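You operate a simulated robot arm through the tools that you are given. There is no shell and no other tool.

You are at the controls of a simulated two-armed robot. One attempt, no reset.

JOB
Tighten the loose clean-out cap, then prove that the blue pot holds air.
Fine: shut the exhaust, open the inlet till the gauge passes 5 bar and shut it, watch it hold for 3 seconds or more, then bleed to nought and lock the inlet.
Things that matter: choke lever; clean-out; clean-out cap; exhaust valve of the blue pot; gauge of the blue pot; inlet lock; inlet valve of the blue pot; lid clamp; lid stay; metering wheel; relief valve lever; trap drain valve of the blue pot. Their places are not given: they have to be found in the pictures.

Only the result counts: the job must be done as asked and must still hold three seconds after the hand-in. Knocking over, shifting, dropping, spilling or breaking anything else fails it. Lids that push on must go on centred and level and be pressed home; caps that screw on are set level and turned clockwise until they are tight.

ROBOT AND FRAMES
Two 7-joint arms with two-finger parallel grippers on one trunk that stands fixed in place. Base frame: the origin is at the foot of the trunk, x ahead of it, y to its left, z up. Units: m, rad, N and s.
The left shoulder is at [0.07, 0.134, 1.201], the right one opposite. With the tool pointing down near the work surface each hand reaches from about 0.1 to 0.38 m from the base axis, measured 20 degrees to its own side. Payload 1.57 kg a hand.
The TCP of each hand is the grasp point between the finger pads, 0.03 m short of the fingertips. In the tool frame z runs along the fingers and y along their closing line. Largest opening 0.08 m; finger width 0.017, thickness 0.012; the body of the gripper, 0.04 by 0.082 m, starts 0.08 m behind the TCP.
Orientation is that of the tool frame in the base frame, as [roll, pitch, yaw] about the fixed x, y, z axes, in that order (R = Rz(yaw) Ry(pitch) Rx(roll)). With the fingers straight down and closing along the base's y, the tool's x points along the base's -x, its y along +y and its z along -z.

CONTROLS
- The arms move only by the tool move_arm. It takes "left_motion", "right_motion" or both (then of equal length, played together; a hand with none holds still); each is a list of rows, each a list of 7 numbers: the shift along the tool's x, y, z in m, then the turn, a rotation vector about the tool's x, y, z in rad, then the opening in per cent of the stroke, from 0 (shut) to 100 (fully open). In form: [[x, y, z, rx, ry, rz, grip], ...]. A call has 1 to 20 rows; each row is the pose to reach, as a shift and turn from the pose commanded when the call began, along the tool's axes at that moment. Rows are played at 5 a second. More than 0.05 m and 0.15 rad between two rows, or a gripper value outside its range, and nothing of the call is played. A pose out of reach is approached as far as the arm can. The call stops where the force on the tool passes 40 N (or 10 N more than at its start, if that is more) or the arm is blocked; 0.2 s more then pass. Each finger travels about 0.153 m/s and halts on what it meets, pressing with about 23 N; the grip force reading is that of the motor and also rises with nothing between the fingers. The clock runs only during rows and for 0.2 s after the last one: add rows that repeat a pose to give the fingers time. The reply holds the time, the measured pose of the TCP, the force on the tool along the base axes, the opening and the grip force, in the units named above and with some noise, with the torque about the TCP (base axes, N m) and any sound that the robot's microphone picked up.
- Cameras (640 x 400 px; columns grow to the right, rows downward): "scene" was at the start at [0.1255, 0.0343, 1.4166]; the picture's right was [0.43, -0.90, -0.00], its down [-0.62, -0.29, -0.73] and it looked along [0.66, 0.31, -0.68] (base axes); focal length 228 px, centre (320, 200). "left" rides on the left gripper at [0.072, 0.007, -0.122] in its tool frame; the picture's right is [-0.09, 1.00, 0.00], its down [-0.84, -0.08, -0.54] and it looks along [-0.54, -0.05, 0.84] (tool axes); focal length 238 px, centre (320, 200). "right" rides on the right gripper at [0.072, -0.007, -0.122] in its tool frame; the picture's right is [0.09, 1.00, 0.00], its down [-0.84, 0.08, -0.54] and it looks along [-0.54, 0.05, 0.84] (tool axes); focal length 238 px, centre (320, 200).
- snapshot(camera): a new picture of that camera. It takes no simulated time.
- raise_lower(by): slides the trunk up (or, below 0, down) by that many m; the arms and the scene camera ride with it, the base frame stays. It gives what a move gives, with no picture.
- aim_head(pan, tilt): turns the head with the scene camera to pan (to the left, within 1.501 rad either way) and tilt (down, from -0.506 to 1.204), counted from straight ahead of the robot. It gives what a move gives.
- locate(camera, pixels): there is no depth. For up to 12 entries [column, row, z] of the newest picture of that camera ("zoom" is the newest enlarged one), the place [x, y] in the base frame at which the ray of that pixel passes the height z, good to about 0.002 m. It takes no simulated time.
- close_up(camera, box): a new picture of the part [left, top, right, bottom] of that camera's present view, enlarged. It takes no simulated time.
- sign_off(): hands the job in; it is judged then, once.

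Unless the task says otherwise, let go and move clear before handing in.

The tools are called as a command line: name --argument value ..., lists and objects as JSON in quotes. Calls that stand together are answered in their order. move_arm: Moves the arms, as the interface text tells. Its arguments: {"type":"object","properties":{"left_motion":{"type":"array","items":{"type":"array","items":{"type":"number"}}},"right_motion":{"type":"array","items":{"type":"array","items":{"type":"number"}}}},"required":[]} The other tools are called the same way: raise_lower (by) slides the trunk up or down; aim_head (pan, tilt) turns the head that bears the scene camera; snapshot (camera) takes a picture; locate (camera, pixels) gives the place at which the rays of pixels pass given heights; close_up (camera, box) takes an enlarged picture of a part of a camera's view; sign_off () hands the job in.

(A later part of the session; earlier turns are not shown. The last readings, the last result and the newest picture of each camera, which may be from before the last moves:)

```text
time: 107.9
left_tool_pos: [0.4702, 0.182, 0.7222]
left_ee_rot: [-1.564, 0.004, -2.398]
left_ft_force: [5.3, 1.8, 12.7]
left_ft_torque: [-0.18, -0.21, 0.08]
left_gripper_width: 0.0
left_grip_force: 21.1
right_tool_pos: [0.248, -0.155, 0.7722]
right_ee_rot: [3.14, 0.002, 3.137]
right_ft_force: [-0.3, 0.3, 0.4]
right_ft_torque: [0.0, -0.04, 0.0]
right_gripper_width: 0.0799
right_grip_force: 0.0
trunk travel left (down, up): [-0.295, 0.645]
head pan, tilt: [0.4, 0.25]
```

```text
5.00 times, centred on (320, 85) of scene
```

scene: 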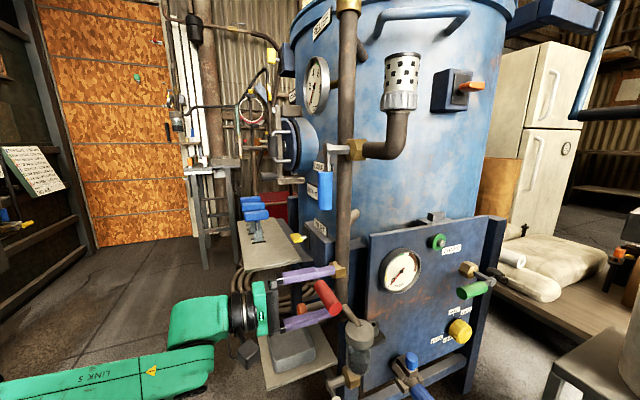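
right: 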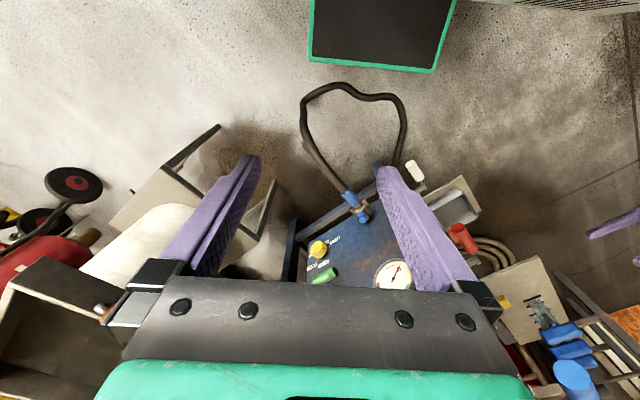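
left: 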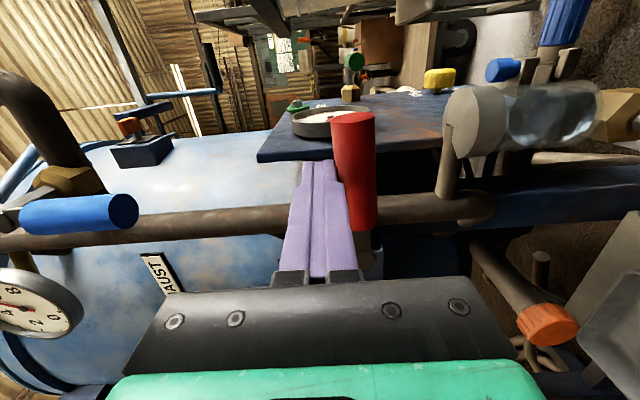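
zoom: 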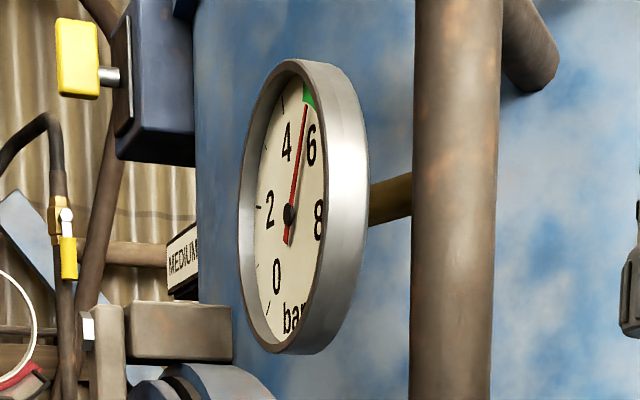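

The stop is confirmed (12.7 N), so the inlet is shut at about t=107.7. I'll ease off slightly and watch the pressure for over 4 s.

move_arm --left_motion '[[0, -0.004, 0, 0, 0, 0, 0], [0, -0.006, 0, 0, 0, 0, 0], [0, -0.006, 0, 0, 0, 0, 0], [0, -0.006, 0, 0, 0, 0, 0], [0, -0.006, 0, 0, 0, 0, 0], [0, -0.006, 0, 0, 0, 0, 0], [0, -0.006, 0, 0, 0, 0, 0], [0, -0.006, 0, 0, 0, 0, 0], [0, -0.006, 0, 0, 0, 0, 0], [0, -0.006, 0, 0, 0, 0, 0], [0, -0.006, 0, 0, 0, 0, 0], [0, -0.006, 0, 0, 0, 0, 0], [0, -0.006, 0, 0, 0, 0, 0], [0, -0.006, 0, 0, 0, 0, 0], [0, -0.006, 0, 0, 0, 0, 0], [0, -0.006, 0, 0, 0, 0, 0], [0, -0.006, 0, 0, 0, 0, 0], [0, -0.006, 0, 0, 0, 0, 0], [0, -0.006, 0, 0, 0, 0, 0], [0, -0.006, 0, 0, 0, 0, 0]]'

close_up --camera "left" --box '[0, 240, 128, 350]'

close_up --camera "scene" --box '[296, 45, 344, 125]'

close_up --camera "scene" --box '[240, 220, 432, 340]'

```text
time: 112.1
left_tool_pos: [0.4709, 0.1804, 0.7269]
left_ee_rot: [-1.571, 0.003, -2.4]
left_ft_force: [0.1, 0.3, -0.1]
left_ft_torque: [0.01, -0.01, -0.01]
left_gripper_width: 0.0001
left_grip_force: 21.2
right_tool_pos: [0.248, -0.154, 0.7716]
right_ee_rot: [3.14, 0.002, 3.139]
right_ft_force: [-0.2, 1.1, -0.9]
right_ft_torque: [0.01, -0.01, -0.02]
right_gripper_width: 0.0797
right_grip_force: 0.0
trunk travel left (down, up): [-0.295, 0.645]
head pan, tilt: [0.4, 0.25]
```

```text
3.64 times, centred on (64, 295) of left
```

zoom: 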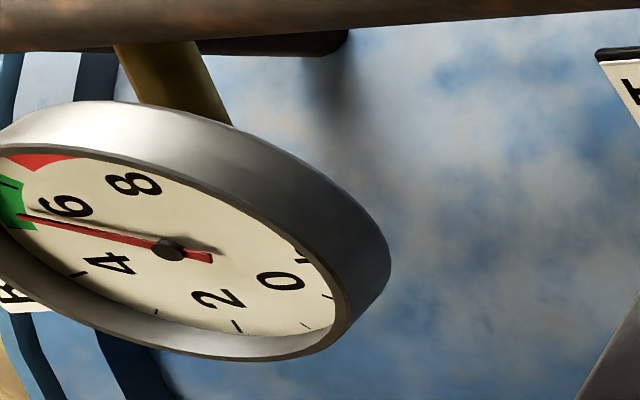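

```text
5.00 times, centred on (320, 85) of scene
```

zoom: 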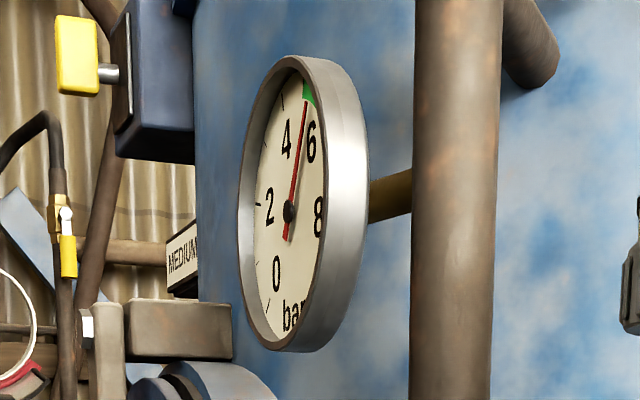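

```text
3.33 times, centred on (336, 280) of scene
```

zoom: 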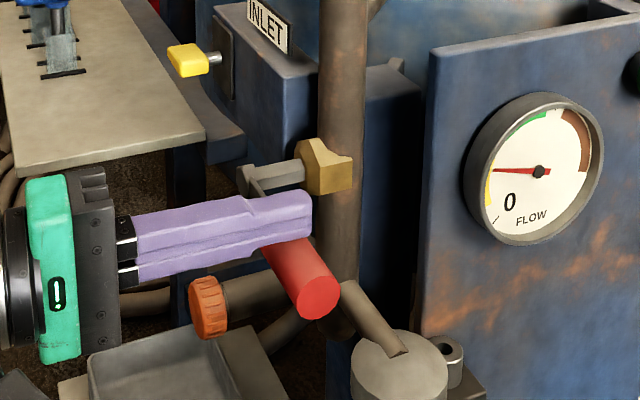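

The needle is unchanged after 4.2 s with everything shut, so the pot holds above 5 bar. Next I'll bleed it: retreat, raise the trunk and stage behind the hanging blue lever.

move_arm --left_motion '[[0, -0.004, 0, 0, 0, 0, 0], [0, -0.006, -0.035, 0, 0, 0, 0], [0, -0.006, -0.075, 0, 0, 0, 0]]'

raise_lower --by 0.18

aim_head --pan 0.4 --tilt 0.45

move_arm --left_motion '[[-0.017, 0.004, 0.004, 0, 0, 0, 0], [-0.034, 0.008, 0.009, 0, 0, 0, 0], [-0.0502, 0.015, 0.0139, 0, 0, 0, 0]]'

snapshot --camera "left"

snapshot --camera "scene"

```text
time: 112.9
left_tool_pos: [0.4196, 0.2384, 0.7302]
left_ee_rot: [-1.571, 0.002, -2.398]
left_ft_force: [0.5, 0.0, 0.2]
left_ft_torque: [-0.01, 0.03, -0.02]
left_gripper_width: 0.0001
left_grip_force: 21.0
right_tool_pos: [0.2478, -0.1542, 0.77]
right_ee_rot: [3.139, 0.003, 3.14]
right_ft_force: [-0.5, -0.8, 0.2]
right_ft_torque: [0.0, 0.01, 0.04]
right_gripper_width: 0.0801
right_grip_force: 0.1
trunk travel left (down, up): [-0.295, 0.645]
head pan, tilt: [0.4, 0.25]
```

```text
time: 114.9
left_tool_pos: [0.4195, 0.2379, 0.911]
left_ee_rot: [-1.57, 0.002, -2.398]
left_ft_force: [0.9, -0.2, -0.1]
left_ft_torque: [0.0, 0.03, 0.0]
left_gripper_width: 0.0
left_grip_force: 21.2
right_tool_pos: [0.2484, -0.1566, 0.9515]
right_ee_rot: [3.141, 0.0, 3.141]
right_ft_force: [-0.4, -0.3, 0.4]
right_ft_torque: [0.01, 0.0, 0.0]
right_gripper_width: 0.0799
right_grip_force: 0.0
trunk travel left (down, up): [-0.475, 0.465]
head pan, tilt: [0.4, 0.25]
```

```text
time: 115.6
left_tool_pos: [0.4197, 0.2385, 0.9105]
left_ee_rot: [-1.571, 0.004, -2.399]
left_ft_force: [-0.4, -0.1, 0.3]
left_ft_torque: [0.01, 0.03, 0.04]
left_gripper_width: 0.0001
left_grip_force: 21.0
right_tool_pos: [0.2475, -0.1557, 0.9515]
right_ee_rot: [3.14, 0.0, 3.139]
right_ft_force: [-0.4, -0.2, -0.5]
right_ft_torque: [0.0, 0.01, 0.04]
right_gripper_width: 0.0799
right_grip_force: 0.2
trunk travel left (down, up): [-0.475, 0.465]
head pan, tilt: [0.4, 0.45]
```

```text
time: 116.4
left_tool_pos: [0.4681, 0.2636, 0.8955]
left_ee_rot: [-1.571, -0.001, -2.398]
left_ft_force: [-0.5, 0.6, 0.3]
left_ft_torque: [0.01, -0.02, -0.03]
left_gripper_width: 0.0
left_grip_force: 20.4
right_tool_pos: [0.2475, -0.1562, 0.9506]
right_ee_rot: [3.141, 0.0, 3.14]
right_ft_force: [-0.3, 0.2, 1.0]
right_ft_torque: [0.03, 0.0, -0.02]
right_gripper_width: 0.08
right_grip_force: 0.2
trunk travel left (down, up): [-0.475, 0.465]
head pan, tilt: [0.4, 0.45]
```

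```text
taken
```

left: 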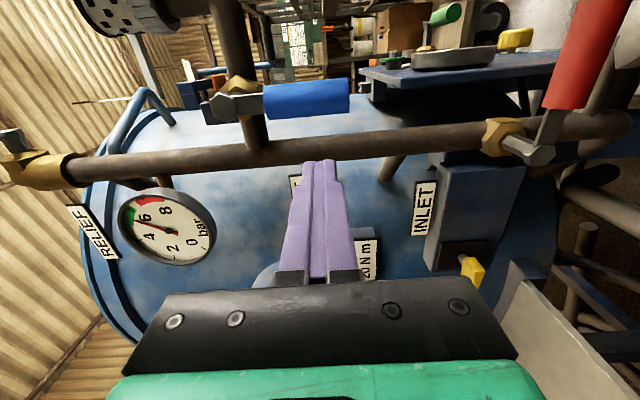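

```text
taken
```

scene: 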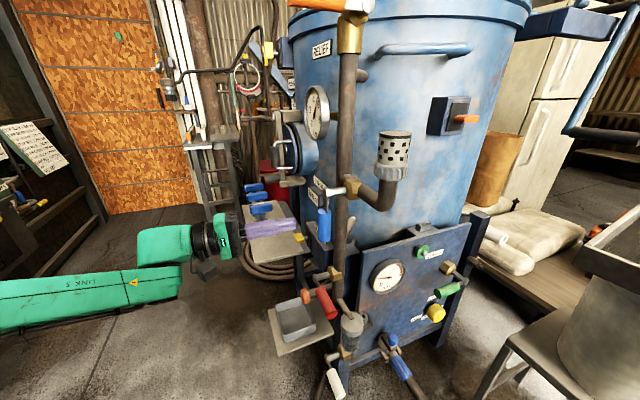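

The gauge at (165,225) still shows over 5 bar. Before sliding in I'll check that the label plates behind the blue lever are out of the rod's path.

close_up --camera "left" --box '[100, 170, 228, 280]'

close_up --camera "left" --box '[220, 60, 420, 290]'

close_up --camera "scene" --box '[270, 160, 390, 260]'

```text
3.64 times, centred on (164, 225) of left
```

zoom: 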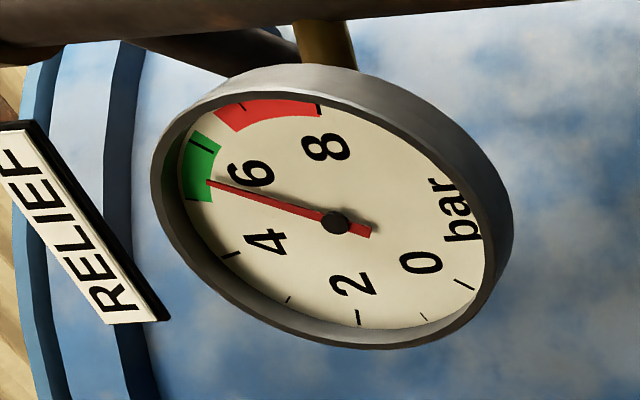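

```text
1.74 times, centred on (320, 175) of left
```

zoom: 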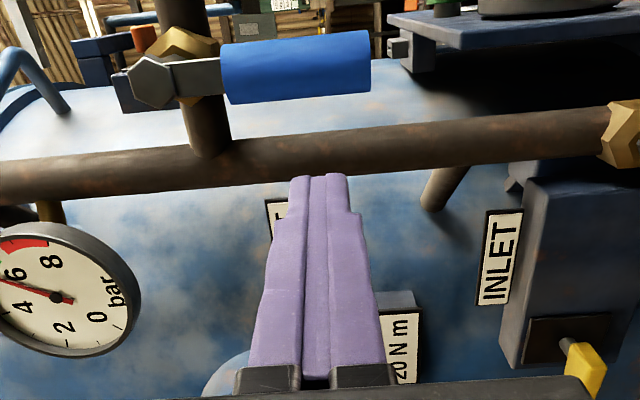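

```text
4.00 times, centred on (330, 210) of scene
```

zoom: 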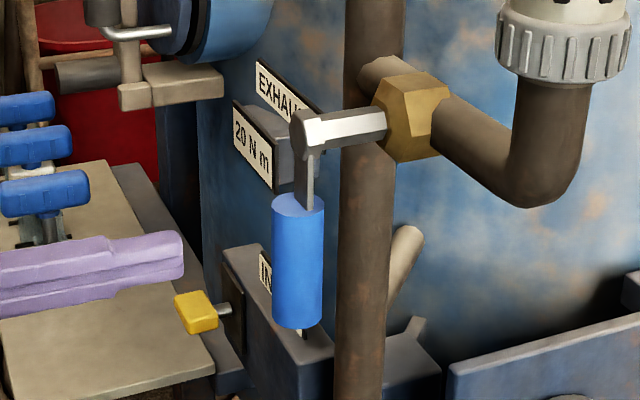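

locate --camera "scene" --pixels '[[315.5, 201, 0.85], [315.5, 201, 0.95], [310, 191, 0.85], [310, 191, 0.95], [316, 182, 0.95], [316, 182, 1.0]]'

locate --camera "left" --pixels '[[366, 247, 0.85], [366, 247, 0.8], [369, 273, 0.85], [369, 273, 0.8]]'

```text
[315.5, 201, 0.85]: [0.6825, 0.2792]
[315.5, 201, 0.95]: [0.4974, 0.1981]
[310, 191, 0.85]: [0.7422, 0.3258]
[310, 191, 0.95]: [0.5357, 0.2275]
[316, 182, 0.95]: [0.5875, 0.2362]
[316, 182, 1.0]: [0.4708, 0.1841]
```

```text
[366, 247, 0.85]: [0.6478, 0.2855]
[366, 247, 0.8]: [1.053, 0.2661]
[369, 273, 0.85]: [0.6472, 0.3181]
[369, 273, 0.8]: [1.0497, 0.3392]
```

The plates are well clear of the rod's path (about 0.2 m along). I'll slide the rod in behind the blue lever and sweep it up to open the exhaust.

move_arm --left_motion '[[0, 0, 0.03, 0, 0, 0, 0], [0, 0, 0.062, 0, 0, 0, 0], [0.0149, 0, 0.062, 0, 0, 0, 0], [0.0352, 0.0039, 0.062, 0, 0, 0, 0], [0.056, 0.003, 0.062, 0, 0, 0, 0], [0.0758, -0.0034, 0.062, 0, 0, 0, 0]]'

close_up --camera "scene" --box '[270, 160, 390, 260]'

snapshot --camera "left"

```text
time: 117.8
left_tool_pos: [0.45, 0.1627, 0.8989]
left_ee_rot: [-1.57, 0.002, -2.398]
left_ft_force: [-0.4, 0.4, -0.5]
left_ft_torque: [0.02, 0.01, 0.03]
left_gripper_width: 0.0001
left_grip_force: 21.5
right_tool_pos: [0.2491, -0.156, 0.9524]
right_ee_rot: [3.141, 0.003, 3.139]
right_ft_force: [0.1, 0.4, -0.2]
right_ft_torque: [0.02, 0.01, 0.01]
right_gripper_width: 0.0799
right_grip_force: 0.1
trunk travel left (down, up): [-0.475, 0.465]
head pan, tilt: [0.4, 0.45]
```

```text
4.00 times, centred on (330, 210) of scene
```

zoom: 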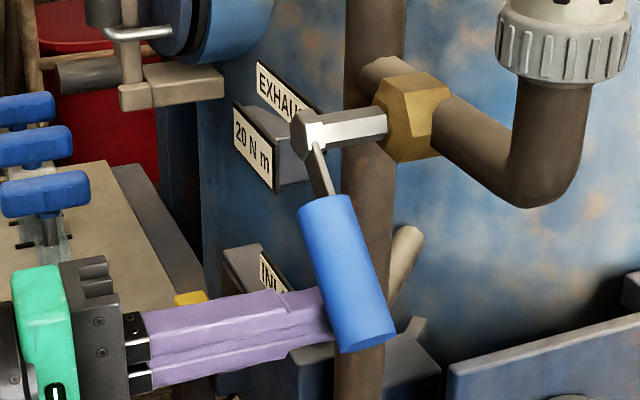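

```text
taken
```

left: 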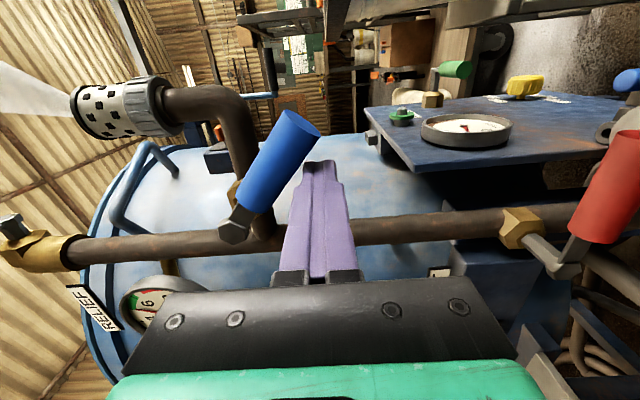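

A plume is coming from the silencer at (30,95), so the pot is bleeding. I'll carry the lever on up to fully open.

move_arm --left_motion '[[0.009, -0.005, 0, 0, 0, 0, 0], [0.0176, -0.0112, 0, 0, 0, 0, 0], [0.0255, -0.0185, 0, 0, 0, 0, 0], [0.0315, -0.0266, 0, 0, 0, 0, 0], [0.0375, -0.036, 0, 0, 0, 0, 0], [0.0411, -0.0451, 0, 0, 0, 0, 0], [0.0411, -0.05, 0, 0, 0, 0, 0]]'

close_up --camera "scene" --box '[270, 160, 390, 260]'

snapshot --camera "left"

close_up --camera "scene" --box '[296, 70, 344, 150]'

```text
time: 119.4
left_tool_pos: [0.423, 0.1365, 0.9456]
left_ee_rot: [-1.573, -0.001, -2.4]
left_ft_force: [-5.6, -1.0, -15.3]
left_ft_torque: [0.25, 0.12, -0.13]
left_gripper_width: 0.0001
left_grip_force: 21.2
left hand out of reach, approached as far as the arm can: row 1
right_tool_pos: [0.2481, -0.155, 0.9509]
right_ee_rot: [3.141, 0.0, 3.139]
right_ft_force: [0.7, 0.9, 0.5]
right_ft_torque: [0.01, 0.0, 0.0]
right_gripper_width: 0.0798
right_grip_force: 0.1
trunk travel left (down, up): [-0.475, 0.465]
head pan, tilt: [0.4, 0.45]
```

```text
4.00 times, centred on (330, 210) of scene
```

zoom: 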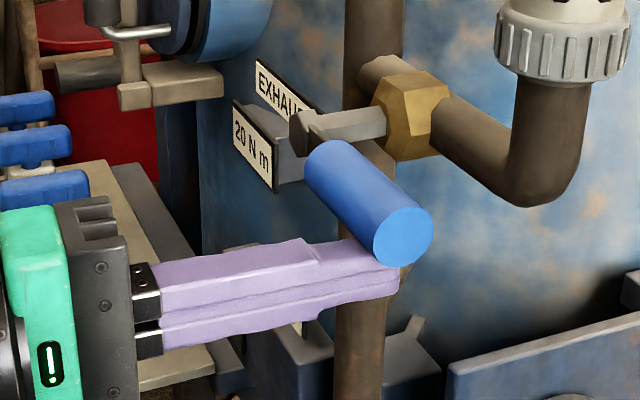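

```text
taken
```

left: 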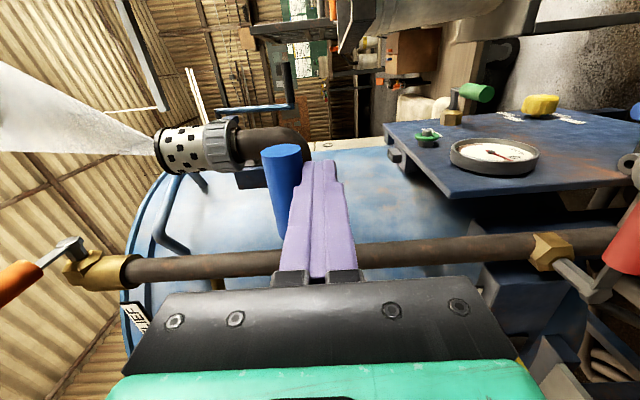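

```text
5.00 times, centred on (320, 110) of scene
```

zoom: 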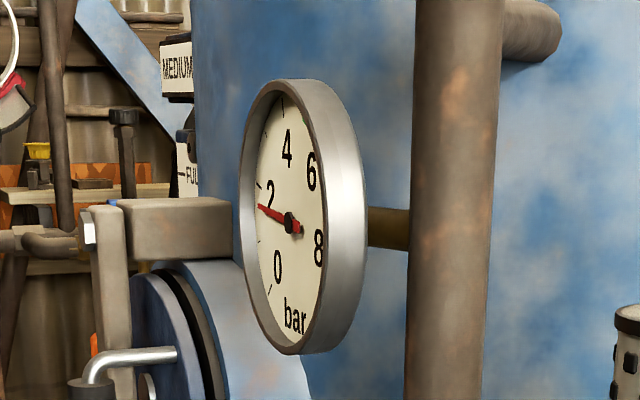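

The exhaust is fully open at its stop and the gauge is down to about 1.7 bar. I'll withdraw, lower the trunk and move left to view the lock while the pot empties.

move_arm --left_motion '[[0, 0.008, 0, 0, 0, 0, 0], [0, 0.008, -0.04, 0, 0, 0, 0], [0, 0.008, -0.08, 0, 0, 0, 0], [0, 0.008, -0.11, 0, 0, 0, 0]]'

raise_lower --by -0.15

move_arm --left_motion '[[-0.042, 0, -0.011, 0, 0, 0, 0], [-0.084, 0, -0.022, 0, 0, 0, 0], [-0.126, 0, -0.033, 0, 0, 0, 0], [-0.167, 0, -0.044, 0, 0, 0, 0], [-0.209, 0, -0.055, 0, 0, 0, 0], [-0.25, 0, -0.066, 0, 0, 0, 50], [-0.29, 0, -0.075, 0, 0, 0, 100]]'

snapshot --camera "left"

snapshot --camera "scene"

```text
time: 120.4
left_tool_pos: [0.3525, 0.2229, 0.9394]
left_ee_rot: [-1.572, 0.004, -2.403]
left_ft_force: [0.1, 0.0, 0.1]
left_ft_torque: [-0.01, 0.0, 0.0]
left_gripper_width: 0.0001
left_grip_force: 22.0
left hand out of reach, approached as far as the arm can: row 2, 3, 4
right_tool_pos: [0.2468, -0.1552, 0.9517]
right_ee_rot: [3.139, 0.003, 3.141]
right_ft_force: [-0.2, 0.1, 0.4]
right_ft_torque: [0.0, -0.03, 0.02]
right_gripper_width: 0.0802
right_grip_force: 0.0
trunk travel left (down, up): [-0.475, 0.465]
head pan, tilt: [0.4, 0.45]
```

```text
time: 122.2
left_tool_pos: [0.353, 0.2222, 0.7899]
left_ee_rot: [-1.57, 0.002, -2.401]
left_ft_force: [-1.0, -0.1, -1.0]
left_ft_torque: [0.02, 0.0, 0.01]
left_gripper_width: 0.0
left_grip_force: 21.2
right_tool_pos: [0.2488, -0.1556, 0.8022]
right_ee_rot: [3.14, 0.002, 3.14]
right_ft_force: [0.0, -0.4, 0.2]
right_ft_torque: [0.0, 0.02, 0.04]
right_gripper_width: 0.0801
right_grip_force: 0.0
trunk travel left (down, up): [-0.325, 0.615]
head pan, tilt: [0.4, 0.45]
```

```text
time: 124.0
left_tool_pos: [0.5026, 0.4761, 0.8752]
left_ee_rot: [-1.436, 0.142, -2.391]
left_ft_force: [0.2, 0.6, 0.4]
left_ft_torque: [0.01, 0.01, -0.01]
left_gripper_width: 0.0797
left_grip_force: 0.0
left hand out of reach, approached as far as the arm can: row 6
right_tool_pos: [0.2498, -0.1538, 0.802]
right_ee_rot: [-3.138, 0.001, 3.139]
right_ft_force: [0.5, 0.9, 0.3]
right_ft_torque: [0.01, -0.03, 0.0]
right_gripper_width: 0.0799
right_grip_force: 0.1
trunk travel left (down, up): [-0.325, 0.615]
head pan, tilt: [0.4, 0.45]
stopped in row 7 (left hand): the arm was blocked; the commanded pose is now the measured one
```

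```text
taken
```

left: 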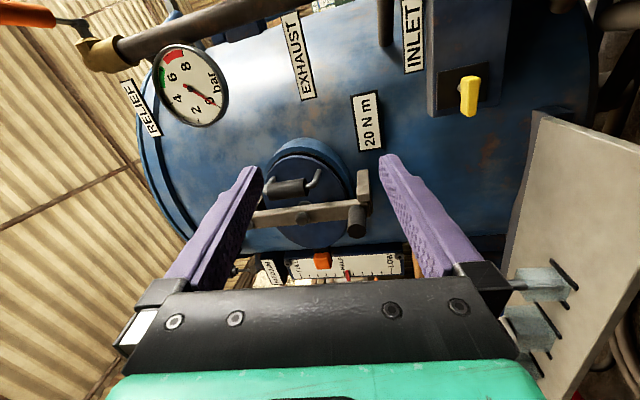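

```text
taken
```

scene: 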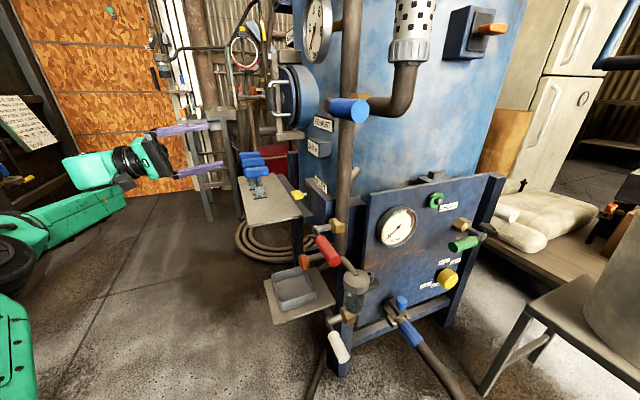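

The move was stopped as blocked on the last row, with the hand at z=0.875. I must make sure nothing on the shelf was touched, so I'll zoom in on the keys and the gauge.

close_up --camera "scene" --box '[220, 130, 348, 230]'

close_up --camera "left" --box '[480, 230, 640, 400]'

close_up --camera "left" --box '[130, 30, 258, 140]'

close_up --camera "left" --box '[400, 40, 528, 150]'

```text
4.00 times, centred on (284, 180) of scene
```

zoom: 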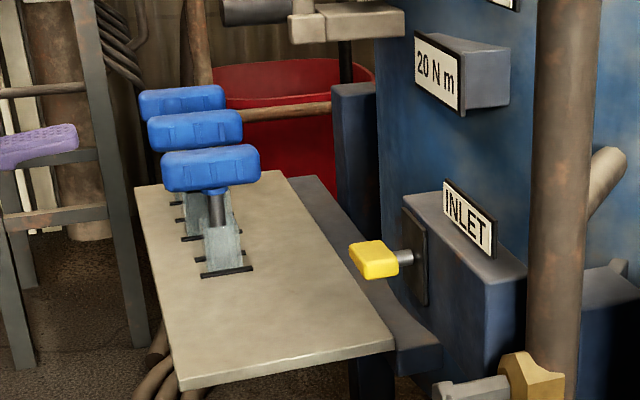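

```text
2.35 times, centred on (560, 315) of left
```

zoom: 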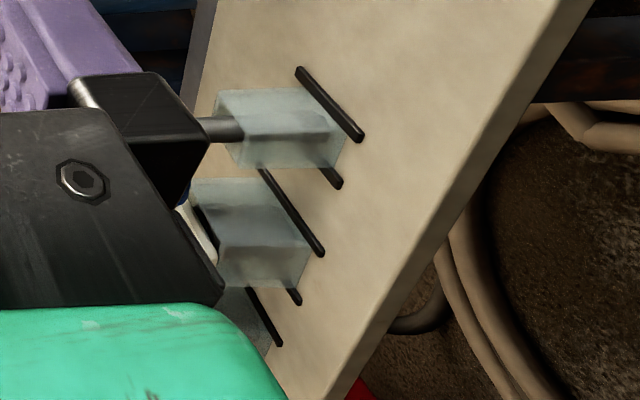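

```text
3.64 times, centred on (194, 85) of left
```

zoom: 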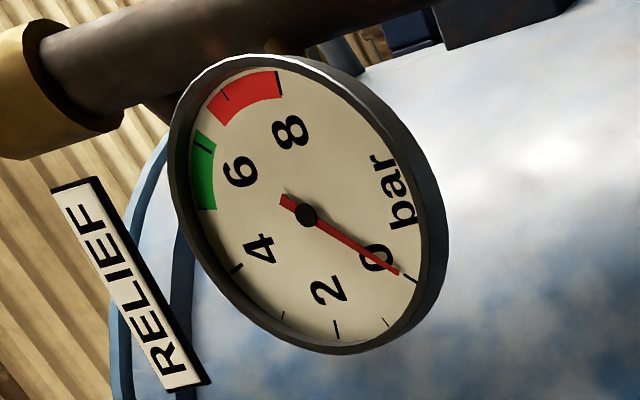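

```text
3.64 times, centred on (464, 95) of left
```

zoom: 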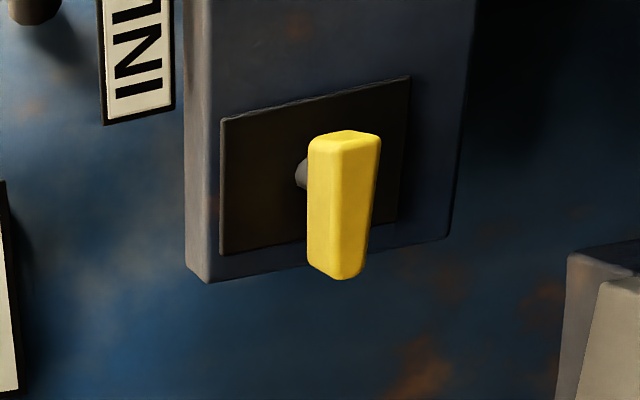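

The keys are standing as before and the gauge is essentially at 0. I'll work out where the key holders and shelf lie relative to the lock's approach line.

locate --camera "scene" --pixels '[[260, 191, 0.6], [260, 191, 0.8], [302.75, 216, 0.6], [302.75, 216, 0.8], [262, 224, 0.6], [262, 224, 0.8], [256.5, 171, 0.7], [256.5, 171, 0.9], [299, 194, 0.7], [299, 194, 0.75]]'

locate --camera "left" --pixels '[[545, 283, 0.6], [545, 283, 0.75], [535, 112, 0.6], [535, 112, 0.75], [464, 98, 0.7], [464, 98, 0.75], [640, 150, 0.6], [640, 150, 0.75]]'

```text
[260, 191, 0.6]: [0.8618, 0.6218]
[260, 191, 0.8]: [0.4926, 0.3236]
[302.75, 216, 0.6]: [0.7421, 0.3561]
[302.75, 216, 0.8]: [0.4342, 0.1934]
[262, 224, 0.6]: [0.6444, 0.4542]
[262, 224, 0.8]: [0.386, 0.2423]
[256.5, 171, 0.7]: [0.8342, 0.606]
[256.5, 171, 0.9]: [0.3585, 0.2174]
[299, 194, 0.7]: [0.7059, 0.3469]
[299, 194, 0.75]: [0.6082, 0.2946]
```

```text
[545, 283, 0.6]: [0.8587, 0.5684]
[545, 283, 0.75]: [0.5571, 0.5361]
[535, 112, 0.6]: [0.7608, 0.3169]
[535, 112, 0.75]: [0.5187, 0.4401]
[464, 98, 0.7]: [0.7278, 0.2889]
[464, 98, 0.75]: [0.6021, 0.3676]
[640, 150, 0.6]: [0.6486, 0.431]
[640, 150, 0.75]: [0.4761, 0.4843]
```

The shelf is at z≈0.625 and the keys are well to the side, so the lock at about (0.66, 0.32, 0.722) has a clear approach. I'll square up the hand and come to 13 cm in front of it.

move_arm --left_motion '[[0.002, 0.033, 0.014, -0.027, -0.003, -0.028, 100], [0.004, 0.066, 0.028, -0.054, -0.006, -0.056, 100], [0.006, 0.098, 0.042, -0.081, -0.009, -0.084, 100], [0.008, 0.131, 0.056, -0.108, -0.013, -0.113, 100], [0.0104, 0.1639, 0.0694, -0.135, -0.016, -0.141, 100], [0.0104, 0.1639, 0.0694, -0.135, -0.016, -0.141, 100]]'

snapshot --camera "left"

snapshot --camera "scene"

```text
time: 125.4
left_tool_pos: [0.5703, 0.4147, 0.7227]
left_ee_rot: [-1.573, 0.004, -2.384]
left_ft_force: [0.5, -0.4, -0.1]
left_ft_torque: [0.02, 0.0, -0.01]
left_gripper_width: 0.0799
left_grip_force: 0.1
right_tool_pos: [0.2485, -0.1553, 0.8009]
right_ee_rot: [3.141, 0.001, 3.139]
right_ft_force: [-0.4, -0.2, 0.4]
right_ft_torque: [-0.01, -0.03, 0.01]
right_gripper_width: 0.0801
right_grip_force: 0.1
trunk travel left (down, up): [-0.325, 0.615]
head pan, tilt: [0.4, 0.45]
```

```text
taken
```

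left: 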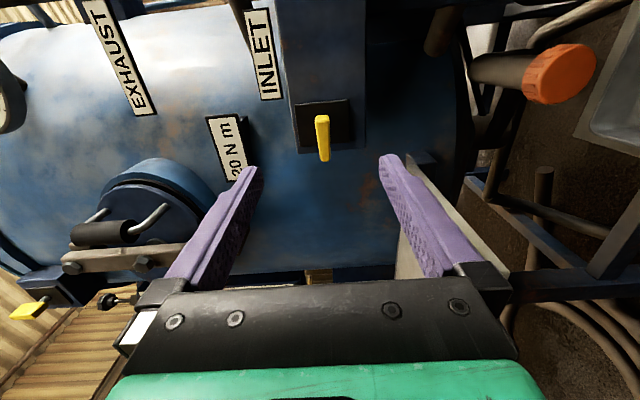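

```text
taken
```

scene: 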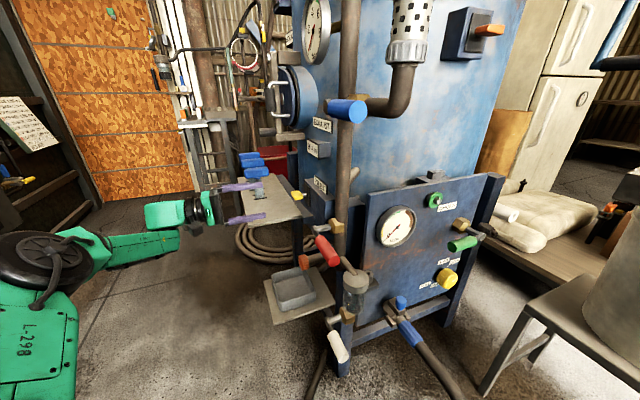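

The thumb-turn is centred at (322,137) with its bar aligned for a vertical grip. Before gripping I'll test in free space whether the wrist can roll a quarter turn clockwise here.

move_arm --left_motion '[[0, 0, 0, 0, 0, 0.145, 100], [0, 0, 0, 0, 0, 0.29, 100], [0, 0, 0, 0, 0, 0.435, 100], [0, 0, 0, 0, 0, 0.58, 100], [0, 0, 0, 0, 0, 0.725, 100], [0, 0, 0, 0, 0, 0.87, 100], [0, 0, 0, 0, 0, 1.015, 100], [0, 0, 0, 0, 0, 1.16, 100], [0, 0, 0, 0, 0, 1.305, 100], [0, 0, 0, 0, 0, 1.45, 100], [0, 0, 0, 0, 0, 1.57, 100]]'

snapshot --camera "left"

```text
time: 127.8
left_tool_pos: [0.5704, 0.417, 0.7234]
left_ee_rot: [1.843, 1.566, 1.028]
left_ft_force: [-0.4, -1.1, -0.4]
left_ft_torque: [0.01, -0.01, -0.05]
left_gripper_width: 0.08
left_grip_force: 0.0
right_tool_pos: [0.2479, -0.1559, 0.801]
right_ee_rot: [3.14, 0.001, 3.14]
right_ft_force: [-0.2, -0.4, -0.3]
right_ft_torque: [0.01, 0.01, 0.02]
right_gripper_width: 0.0801
right_grip_force: 0.1
trunk travel left (down, up): [-0.325, 0.615]
head pan, tilt: [0.4, 0.45]
```

```text
taken
```

left: 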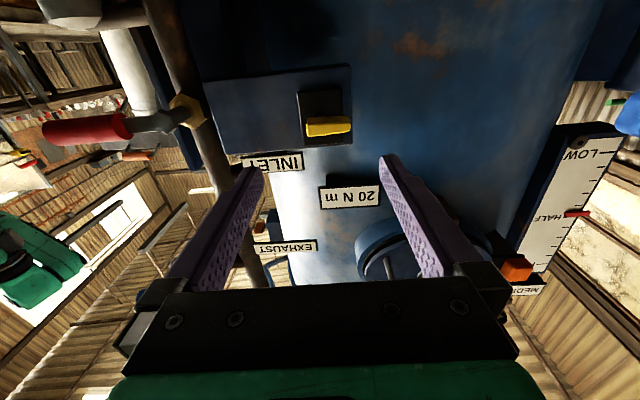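

The full quarter turn is reachable. The lock sits 7 mm toward -v from the tool axis, so I'll roll back to the start angle with that correction.

move_arm --left_motion '[[0, 0.0075, 0, 0, 0, -0.145, 100], [0, 0.0075, 0, 0, 0, -0.29, 100], [0, 0.0075, 0, 0, 0, -0.435, 100], [0, 0.0075, 0, 0, 0, -0.58, 100], [0, 0.0075, 0, 0, 0, -0.725, 100], [0, 0.0075, 0, 0, 0, -0.87, 100], [0, 0.0075, 0, 0, 0, -1.015, 100], [0, 0.0075, 0, 0, 0, -1.16, 100], [0, 0.0075, 0, 0, 0, -1.305, 100], [0, 0.0075, 0, 0, 0, -1.45, 100], [0, 0.0075, 0, 0, 0, -1.57, 100]]'

move_arm --left_motion '[[0, 0, 0.035, 0, 0, 0, 100], [0, 0, 0.07, 0, 0, 0, 70], [0, 0, 0.07, 0, 0, 0, 70]]'

snapshot --camera "left"

close_up --camera "scene" --box '[220, 150, 348, 250]'

```text
time: 130.2
left_tool_pos: [0.5761, 0.4206, 0.7224]
left_ee_rot: [-1.573, 0.001, -2.384]
left_ft_force: [-0.3, 0.5, -0.1]
left_ft_torque: [0.04, 0.05, 0.01]
left_gripper_width: 0.0802
left_grip_force: 0.1
right_tool_pos: [0.2479, -0.1559, 0.8017]
right_ee_rot: [3.141, 0.002, 3.141]
right_ft_force: [0.0, -0.6, 0.3]
right_ft_torque: [0.0, 0.0, 0.0]
right_gripper_width: 0.0798
right_grip_force: 0.1
trunk travel left (down, up): [-0.325, 0.615]
head pan, tilt: [0.4, 0.45]
```

```text
time: 131.0
left_tool_pos: [0.6276, 0.3692, 0.724]
left_ee_rot: [-1.573, 0.004, -2.386]
left_ft_force: [0.5, -1.0, -0.1]
left_ft_torque: [0.02, -0.01, 0.04]
left_gripper_width: 0.0561
left_grip_force: 0.0
right_tool_pos: [0.2474, -0.1556, 0.8013]
right_ee_rot: [3.139, 0.002, 3.14]
right_ft_force: [-0.6, -0.5, -0.4]
right_ft_torque: [0.01, -0.02, -0.02]
right_gripper_width: 0.0801
right_grip_force: 0.1
trunk travel left (down, up): [-0.325, 0.615]
head pan, tilt: [0.4, 0.45]
```

```text
taken
```

left: 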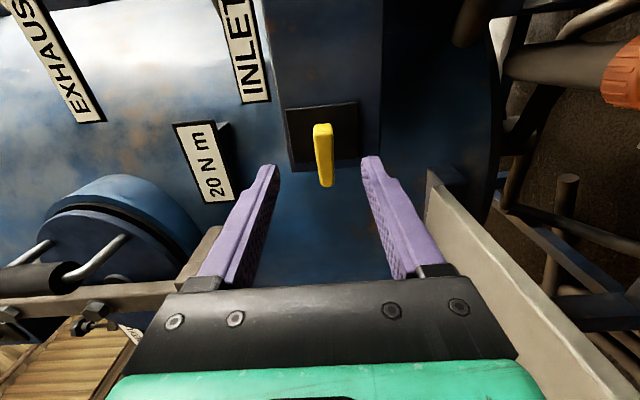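

```text
4.00 times, centred on (284, 200) of scene
```

zoom: 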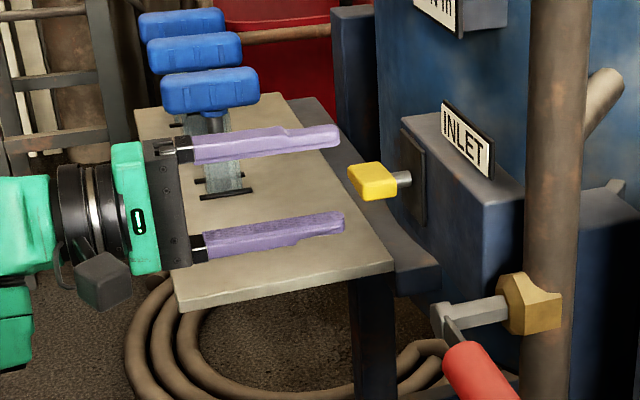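

The knob is centred between the fingers at (323,155). I'll advance the last 4.8 cm and close gently.

move_arm --left_motion '[[0, 0, 0.025, 0, 0, 0, 70], [0, 0, 0.048, 0, 0, 0, 70], [0, 0, 0.048, 0, 0, 0, 40], [0, 0, 0.048, 0, 0, 0, 0], [0, 0, 0.048, 0, 0, 0, 0], [0, 0, 0.048, 0, 0, 0, 0]]'

snapshot --camera "left"

close_up --camera "scene" --box '[260, 170, 340, 220]'

```text
time: 132.4
left_tool_pos: [0.6588, 0.3338, 0.7203]
left_ee_rot: [-1.578, 0.003, -2.384]
left_ft_force: [-15.5, -7.0, -21.0]
left_ft_torque: [-0.3, -0.44, -0.13]
left_gripper_width: 0.0138
left_grip_force: 30.2
right_tool_pos: [0.249, -0.1553, 0.801]
right_ee_rot: [3.142, -0.002, 3.141]
right_ft_force: [-0.3, -0.2, -0.5]
right_ft_torque: [-0.05, -0.01, -0.01]
right_gripper_width: 0.08
right_grip_force: 0.1
trunk travel left (down, up): [-0.325, 0.615]
head pan, tilt: [0.4, 0.45]
```

```text
taken
```

left: 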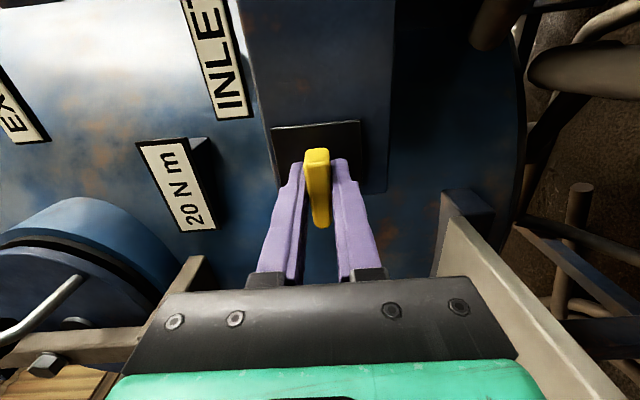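

```text
8.00 times, centred on (300, 195) of scene
```

zoom: 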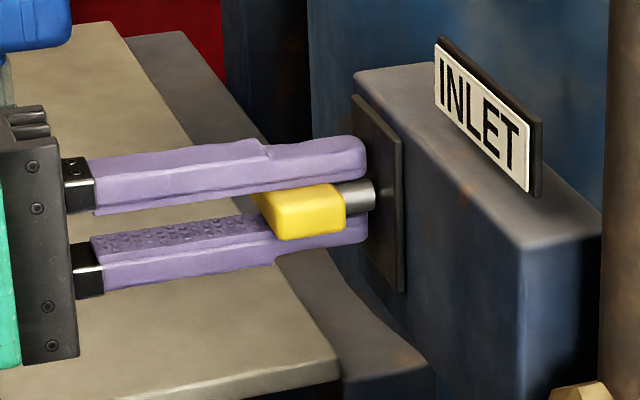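

I have the knob gripped (13.8 mm), with some side load from a 3 mm offset. I'll relax that and try turning clockwise a little.

move_arm --left_motion '[[0.002, 0.003, -0.001, 0, 0, 0, 0], [0.002, 0.003, -0.001, 0, 0, 0.1, 0], [0.002, 0.003, -0.001, 0, 0, 0.2, 0], [0.002, 0.003, -0.001, 0, 0, 0.3, 0]]'

close_up --camera "scene" --box '[260, 170, 340, 220]'

snapshot --camera "left"

```text
time: 133.4
left_tool_pos: [0.657, 0.3337, 0.7217]
left_ee_rot: [-1.57, 0.305, -2.381]
left_ft_force: [28.2, -1.1, 12.8]
left_ft_torque: [0.34, 0.46, 0.51]
left_gripper_width: 0.0139
left_grip_force: 30.1
right_tool_pos: [0.2497, -0.1557, 0.8003]
right_ee_rot: [3.139, -0.002, 3.14]
right_ft_force: [0.4, 0.1, -0.1]
right_ft_torque: [0.0, -0.01, 0.01]
right_gripper_width: 0.0798
right_grip_force: 0.0
trunk travel left (down, up): [-0.325, 0.615]
head pan, tilt: [0.4, 0.45]
```

```text
8.00 times, centred on (300, 195) of scene
```

zoom: 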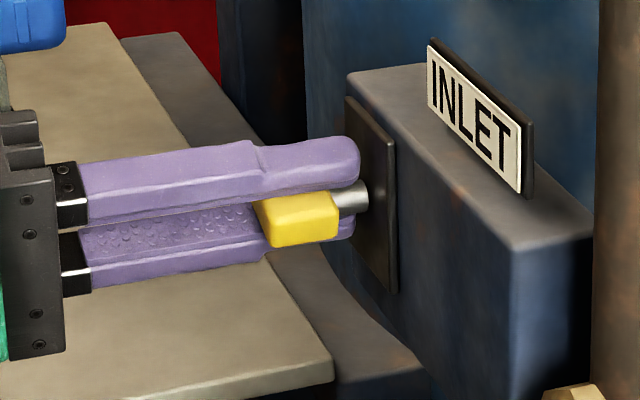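

```text
taken
```

left: 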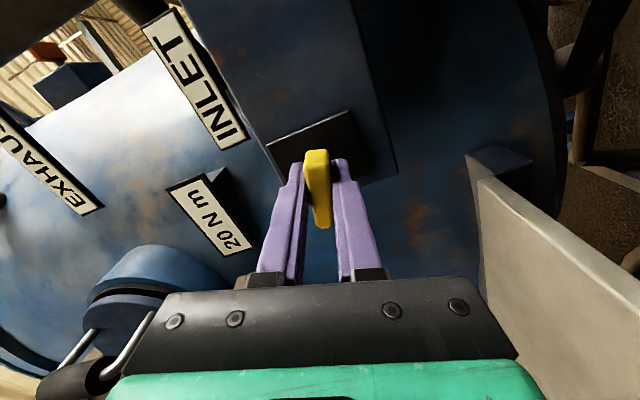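

The knob is turning with the hand. I'll relieve the side load (28 N) and continue in smaller steps.

move_arm --left_motion '[[-0.002, -0.001, 0.0015, 0, 0, 0, 0], [-0.002, -0.001, 0.0015, 0, 0, 0.1, 0], [-0.002, -0.001, 0.0015, 0, 0, 0.2, 0]]'

close_up --camera "scene" --box '[260, 170, 340, 220]'

```text
time: 134.2
left_tool_pos: [0.656, 0.3333, 0.7228]
left_ee_rot: [-1.571, 0.506, -2.385]
left_ft_force: [16.7, 2.1, 15.7]
left_ft_torque: [0.49, 0.58, -0.04]
left_gripper_width: 0.0139
left_grip_force: 30.6
right_tool_pos: [0.2477, -0.156, 0.8015]
right_ee_rot: [3.138, 0.002, 3.141]
right_ft_force: [0.2, -0.2, 0.1]
right_ft_torque: [-0.02, -0.01, -0.01]
right_gripper_width: 0.08
right_grip_force: 0.0
trunk travel left (down, up): [-0.325, 0.615]
head pan, tilt: [0.4, 0.45]
```

```text
8.00 times, centred on (300, 195) of scene
```

zoom: 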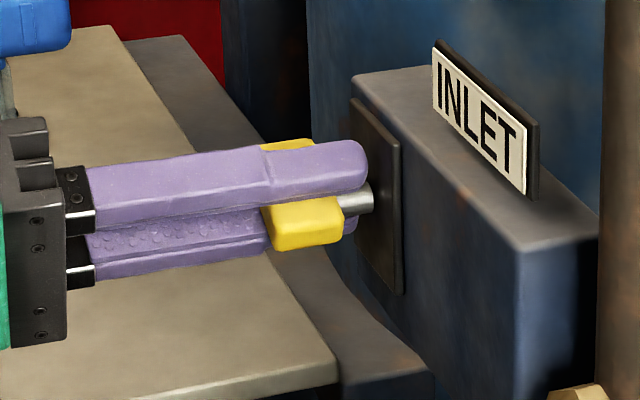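

Turning smoothly, with the bar about 29° over. I'll continue with another small centring trim.

move_arm --left_motion '[[-0.0027, -0.0008, 0.001, 0, 0, 0.05, 0], [-0.0027, -0.0008, 0.001, 0, 0, 0.15, 0], [-0.0027, -0.0008, 0.001, 0, 0, 0.25, 0], [-0.0027, -0.0008, 0.001, 0, 0, 0.35, 0]]'

close_up --camera "scene" --box '[260, 170, 340, 220]'

```text
time: 135.2
left_tool_pos: [0.6551, 0.3315, 0.724]
left_ee_rot: [-1.577, 0.856, -2.391]
left_ft_force: [-20.3, -9.0, 0.9]
left_ft_torque: [0.65, 0.83, -0.1]
left_gripper_width: 0.0144
left_grip_force: 30.8
right_tool_pos: [0.2444, -0.158, 0.8031]
right_ee_rot: [3.138, 0.005, 3.139]
right_ft_force: [-0.5, -1.6, 0.3]
right_ft_torque: [0.04, -0.01, 0.0]
right_gripper_width: 0.08
right_grip_force: 0.1
trunk travel left (down, up): [-0.325, 0.615]
head pan, tilt: [0.4, 0.45]
```

```text
8.00 times, centred on (300, 195) of scene
```

zoom: 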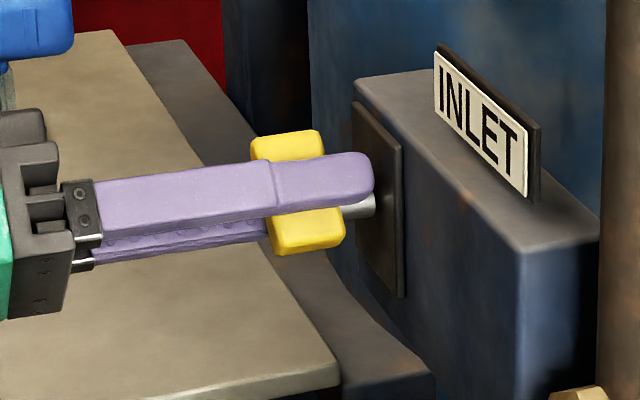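

The bar is about 50° over. I'll trim again and continue.

move_arm --left_motion '[[0.0013, -0.0015, 0, 0, 0, 0.0, 0], [0.0013, -0.0015, 0, 0, 0, 0.1, 0], [0.0013, -0.0015, 0, 0, 0, 0.2, 0], [0.0013, -0.0015, 0, 0, 0, 0.3, 0]]'

close_up --camera "scene" --box '[260, 170, 340, 220]'

```text
time: 136.2
left_tool_pos: [0.6553, 0.331, 0.7254]
left_ee_rot: [-1.574, 1.159, -2.39]
left_ft_force: [-23.7, -10.2, -3.2]
left_ft_torque: [0.53, 0.77, 0.24]
left_gripper_width: 0.0144
left_grip_force: 30.5
right_tool_pos: [0.2453, -0.1578, 0.8022]
right_ee_rot: [3.141, 0.005, 3.14]
right_ft_force: [-0.8, 0.4, -0.3]
right_ft_torque: [0.01, -0.02, 0.04]
right_gripper_width: 0.08
right_grip_force: 0.1
trunk travel left (down, up): [-0.325, 0.615]
head pan, tilt: [0.4, 0.45]
```

```text
8.00 times, centred on (300, 195) of scene
```

zoom: 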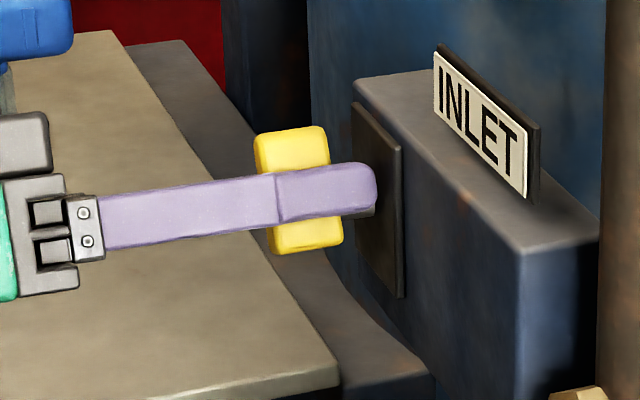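

About 66° over. One more trim, and then the rest of the quarter turn.

move_arm --left_motion '[[0.0012, -0.0027, -0.001, 0, 0, 0.0, 0], [0.0012, -0.0027, -0.001, 0, 0, 0.1, 0], [0.0012, -0.0027, -0.001, 0, 0, 0.2, 0], [0.0012, -0.0027, -0.001, 0, 0, 0.3, 0], [0.0012, -0.0027, -0.001, 0, 0, 0.41, 0]]'

close_up --camera "scene" --box '[260, 170, 340, 220]'

snapshot --camera "left"

```text
time: 137.4
left_tool_pos: [0.6542, 0.3295, 0.7256]
left_ee_rot: [-1.942, 1.569, -2.758]
left_ft_force: [-18.9, -11.2, -0.9]
left_ft_torque: [0.44, 0.65, 0.56]
left_gripper_width: 0.014
left_grip_force: 30.8
right_tool_pos: [0.2462, -0.1572, 0.8007]
right_ee_rot: [3.138, 0.004, 3.14]
right_ft_force: [-1.0, 1.1, -0.1]
right_ft_torque: [-0.02, 0.03, 0.0]
right_gripper_width: 0.08
right_grip_force: 0.0
trunk travel left (down, up): [-0.325, 0.615]
head pan, tilt: [0.4, 0.45]
```

```text
8.00 times, centred on (300, 195) of scene
```

zoom: 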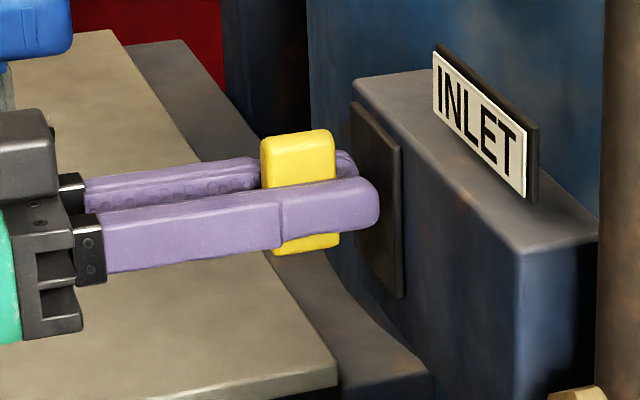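

```text
taken
```

left: 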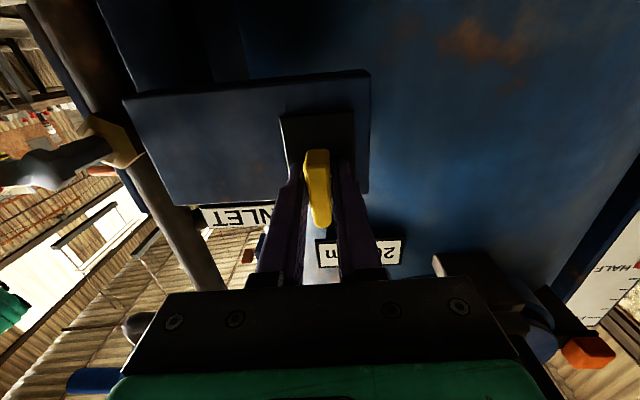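

The bar now stands vertical, a quarter turn clockwise. I'll nudge 0.1 rad further to check for the stop.

move_arm --left_motion '[[0.0, -0.001, 0, 0, 0, 0.05, 0], [0.0, -0.001, 0, 0, 0, 0.1, 0]]'

close_up --camera "scene" --box '[260, 170, 340, 220]'

close_up --camera "left" --box '[240, 100, 400, 240]'

```text
time: 138.0
left_tool_pos: [0.6537, 0.3293, 0.7273]
left_ee_rot: [1.566, 1.474, 0.753]
left_ft_force: [-12.4, -11.2, 3.8]
left_ft_torque: [-0.14, 0.9, 0.69]
left_gripper_width: 0.0155
left_grip_force: 30.8
right_tool_pos: [0.2461, -0.1573, 0.802]
right_ee_rot: [3.139, 0.004, 3.14]
right_ft_force: [-0.9, 0.0, 0.4]
right_ft_torque: [-0.02, -0.01, 0.01]
right_gripper_width: 0.08
right_grip_force: 0.0
trunk travel left (down, up): [-0.325, 0.615]
head pan, tilt: [0.4, 0.45]
```

```text
8.00 times, centred on (300, 195) of scene
```

zoom: 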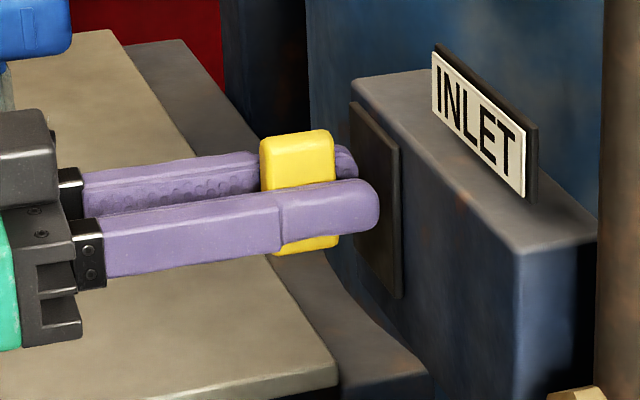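

```text
2.86 times, centred on (320, 170) of left
```

zoom: 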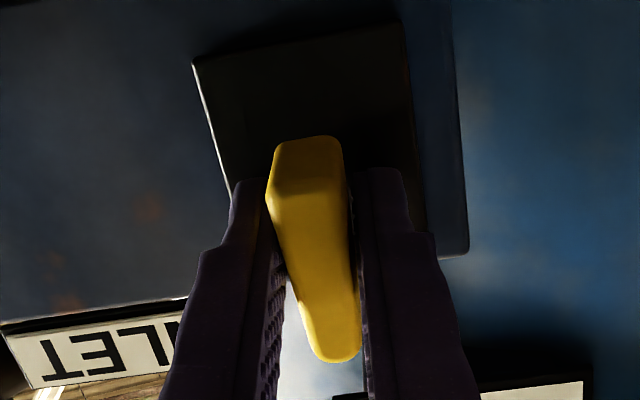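

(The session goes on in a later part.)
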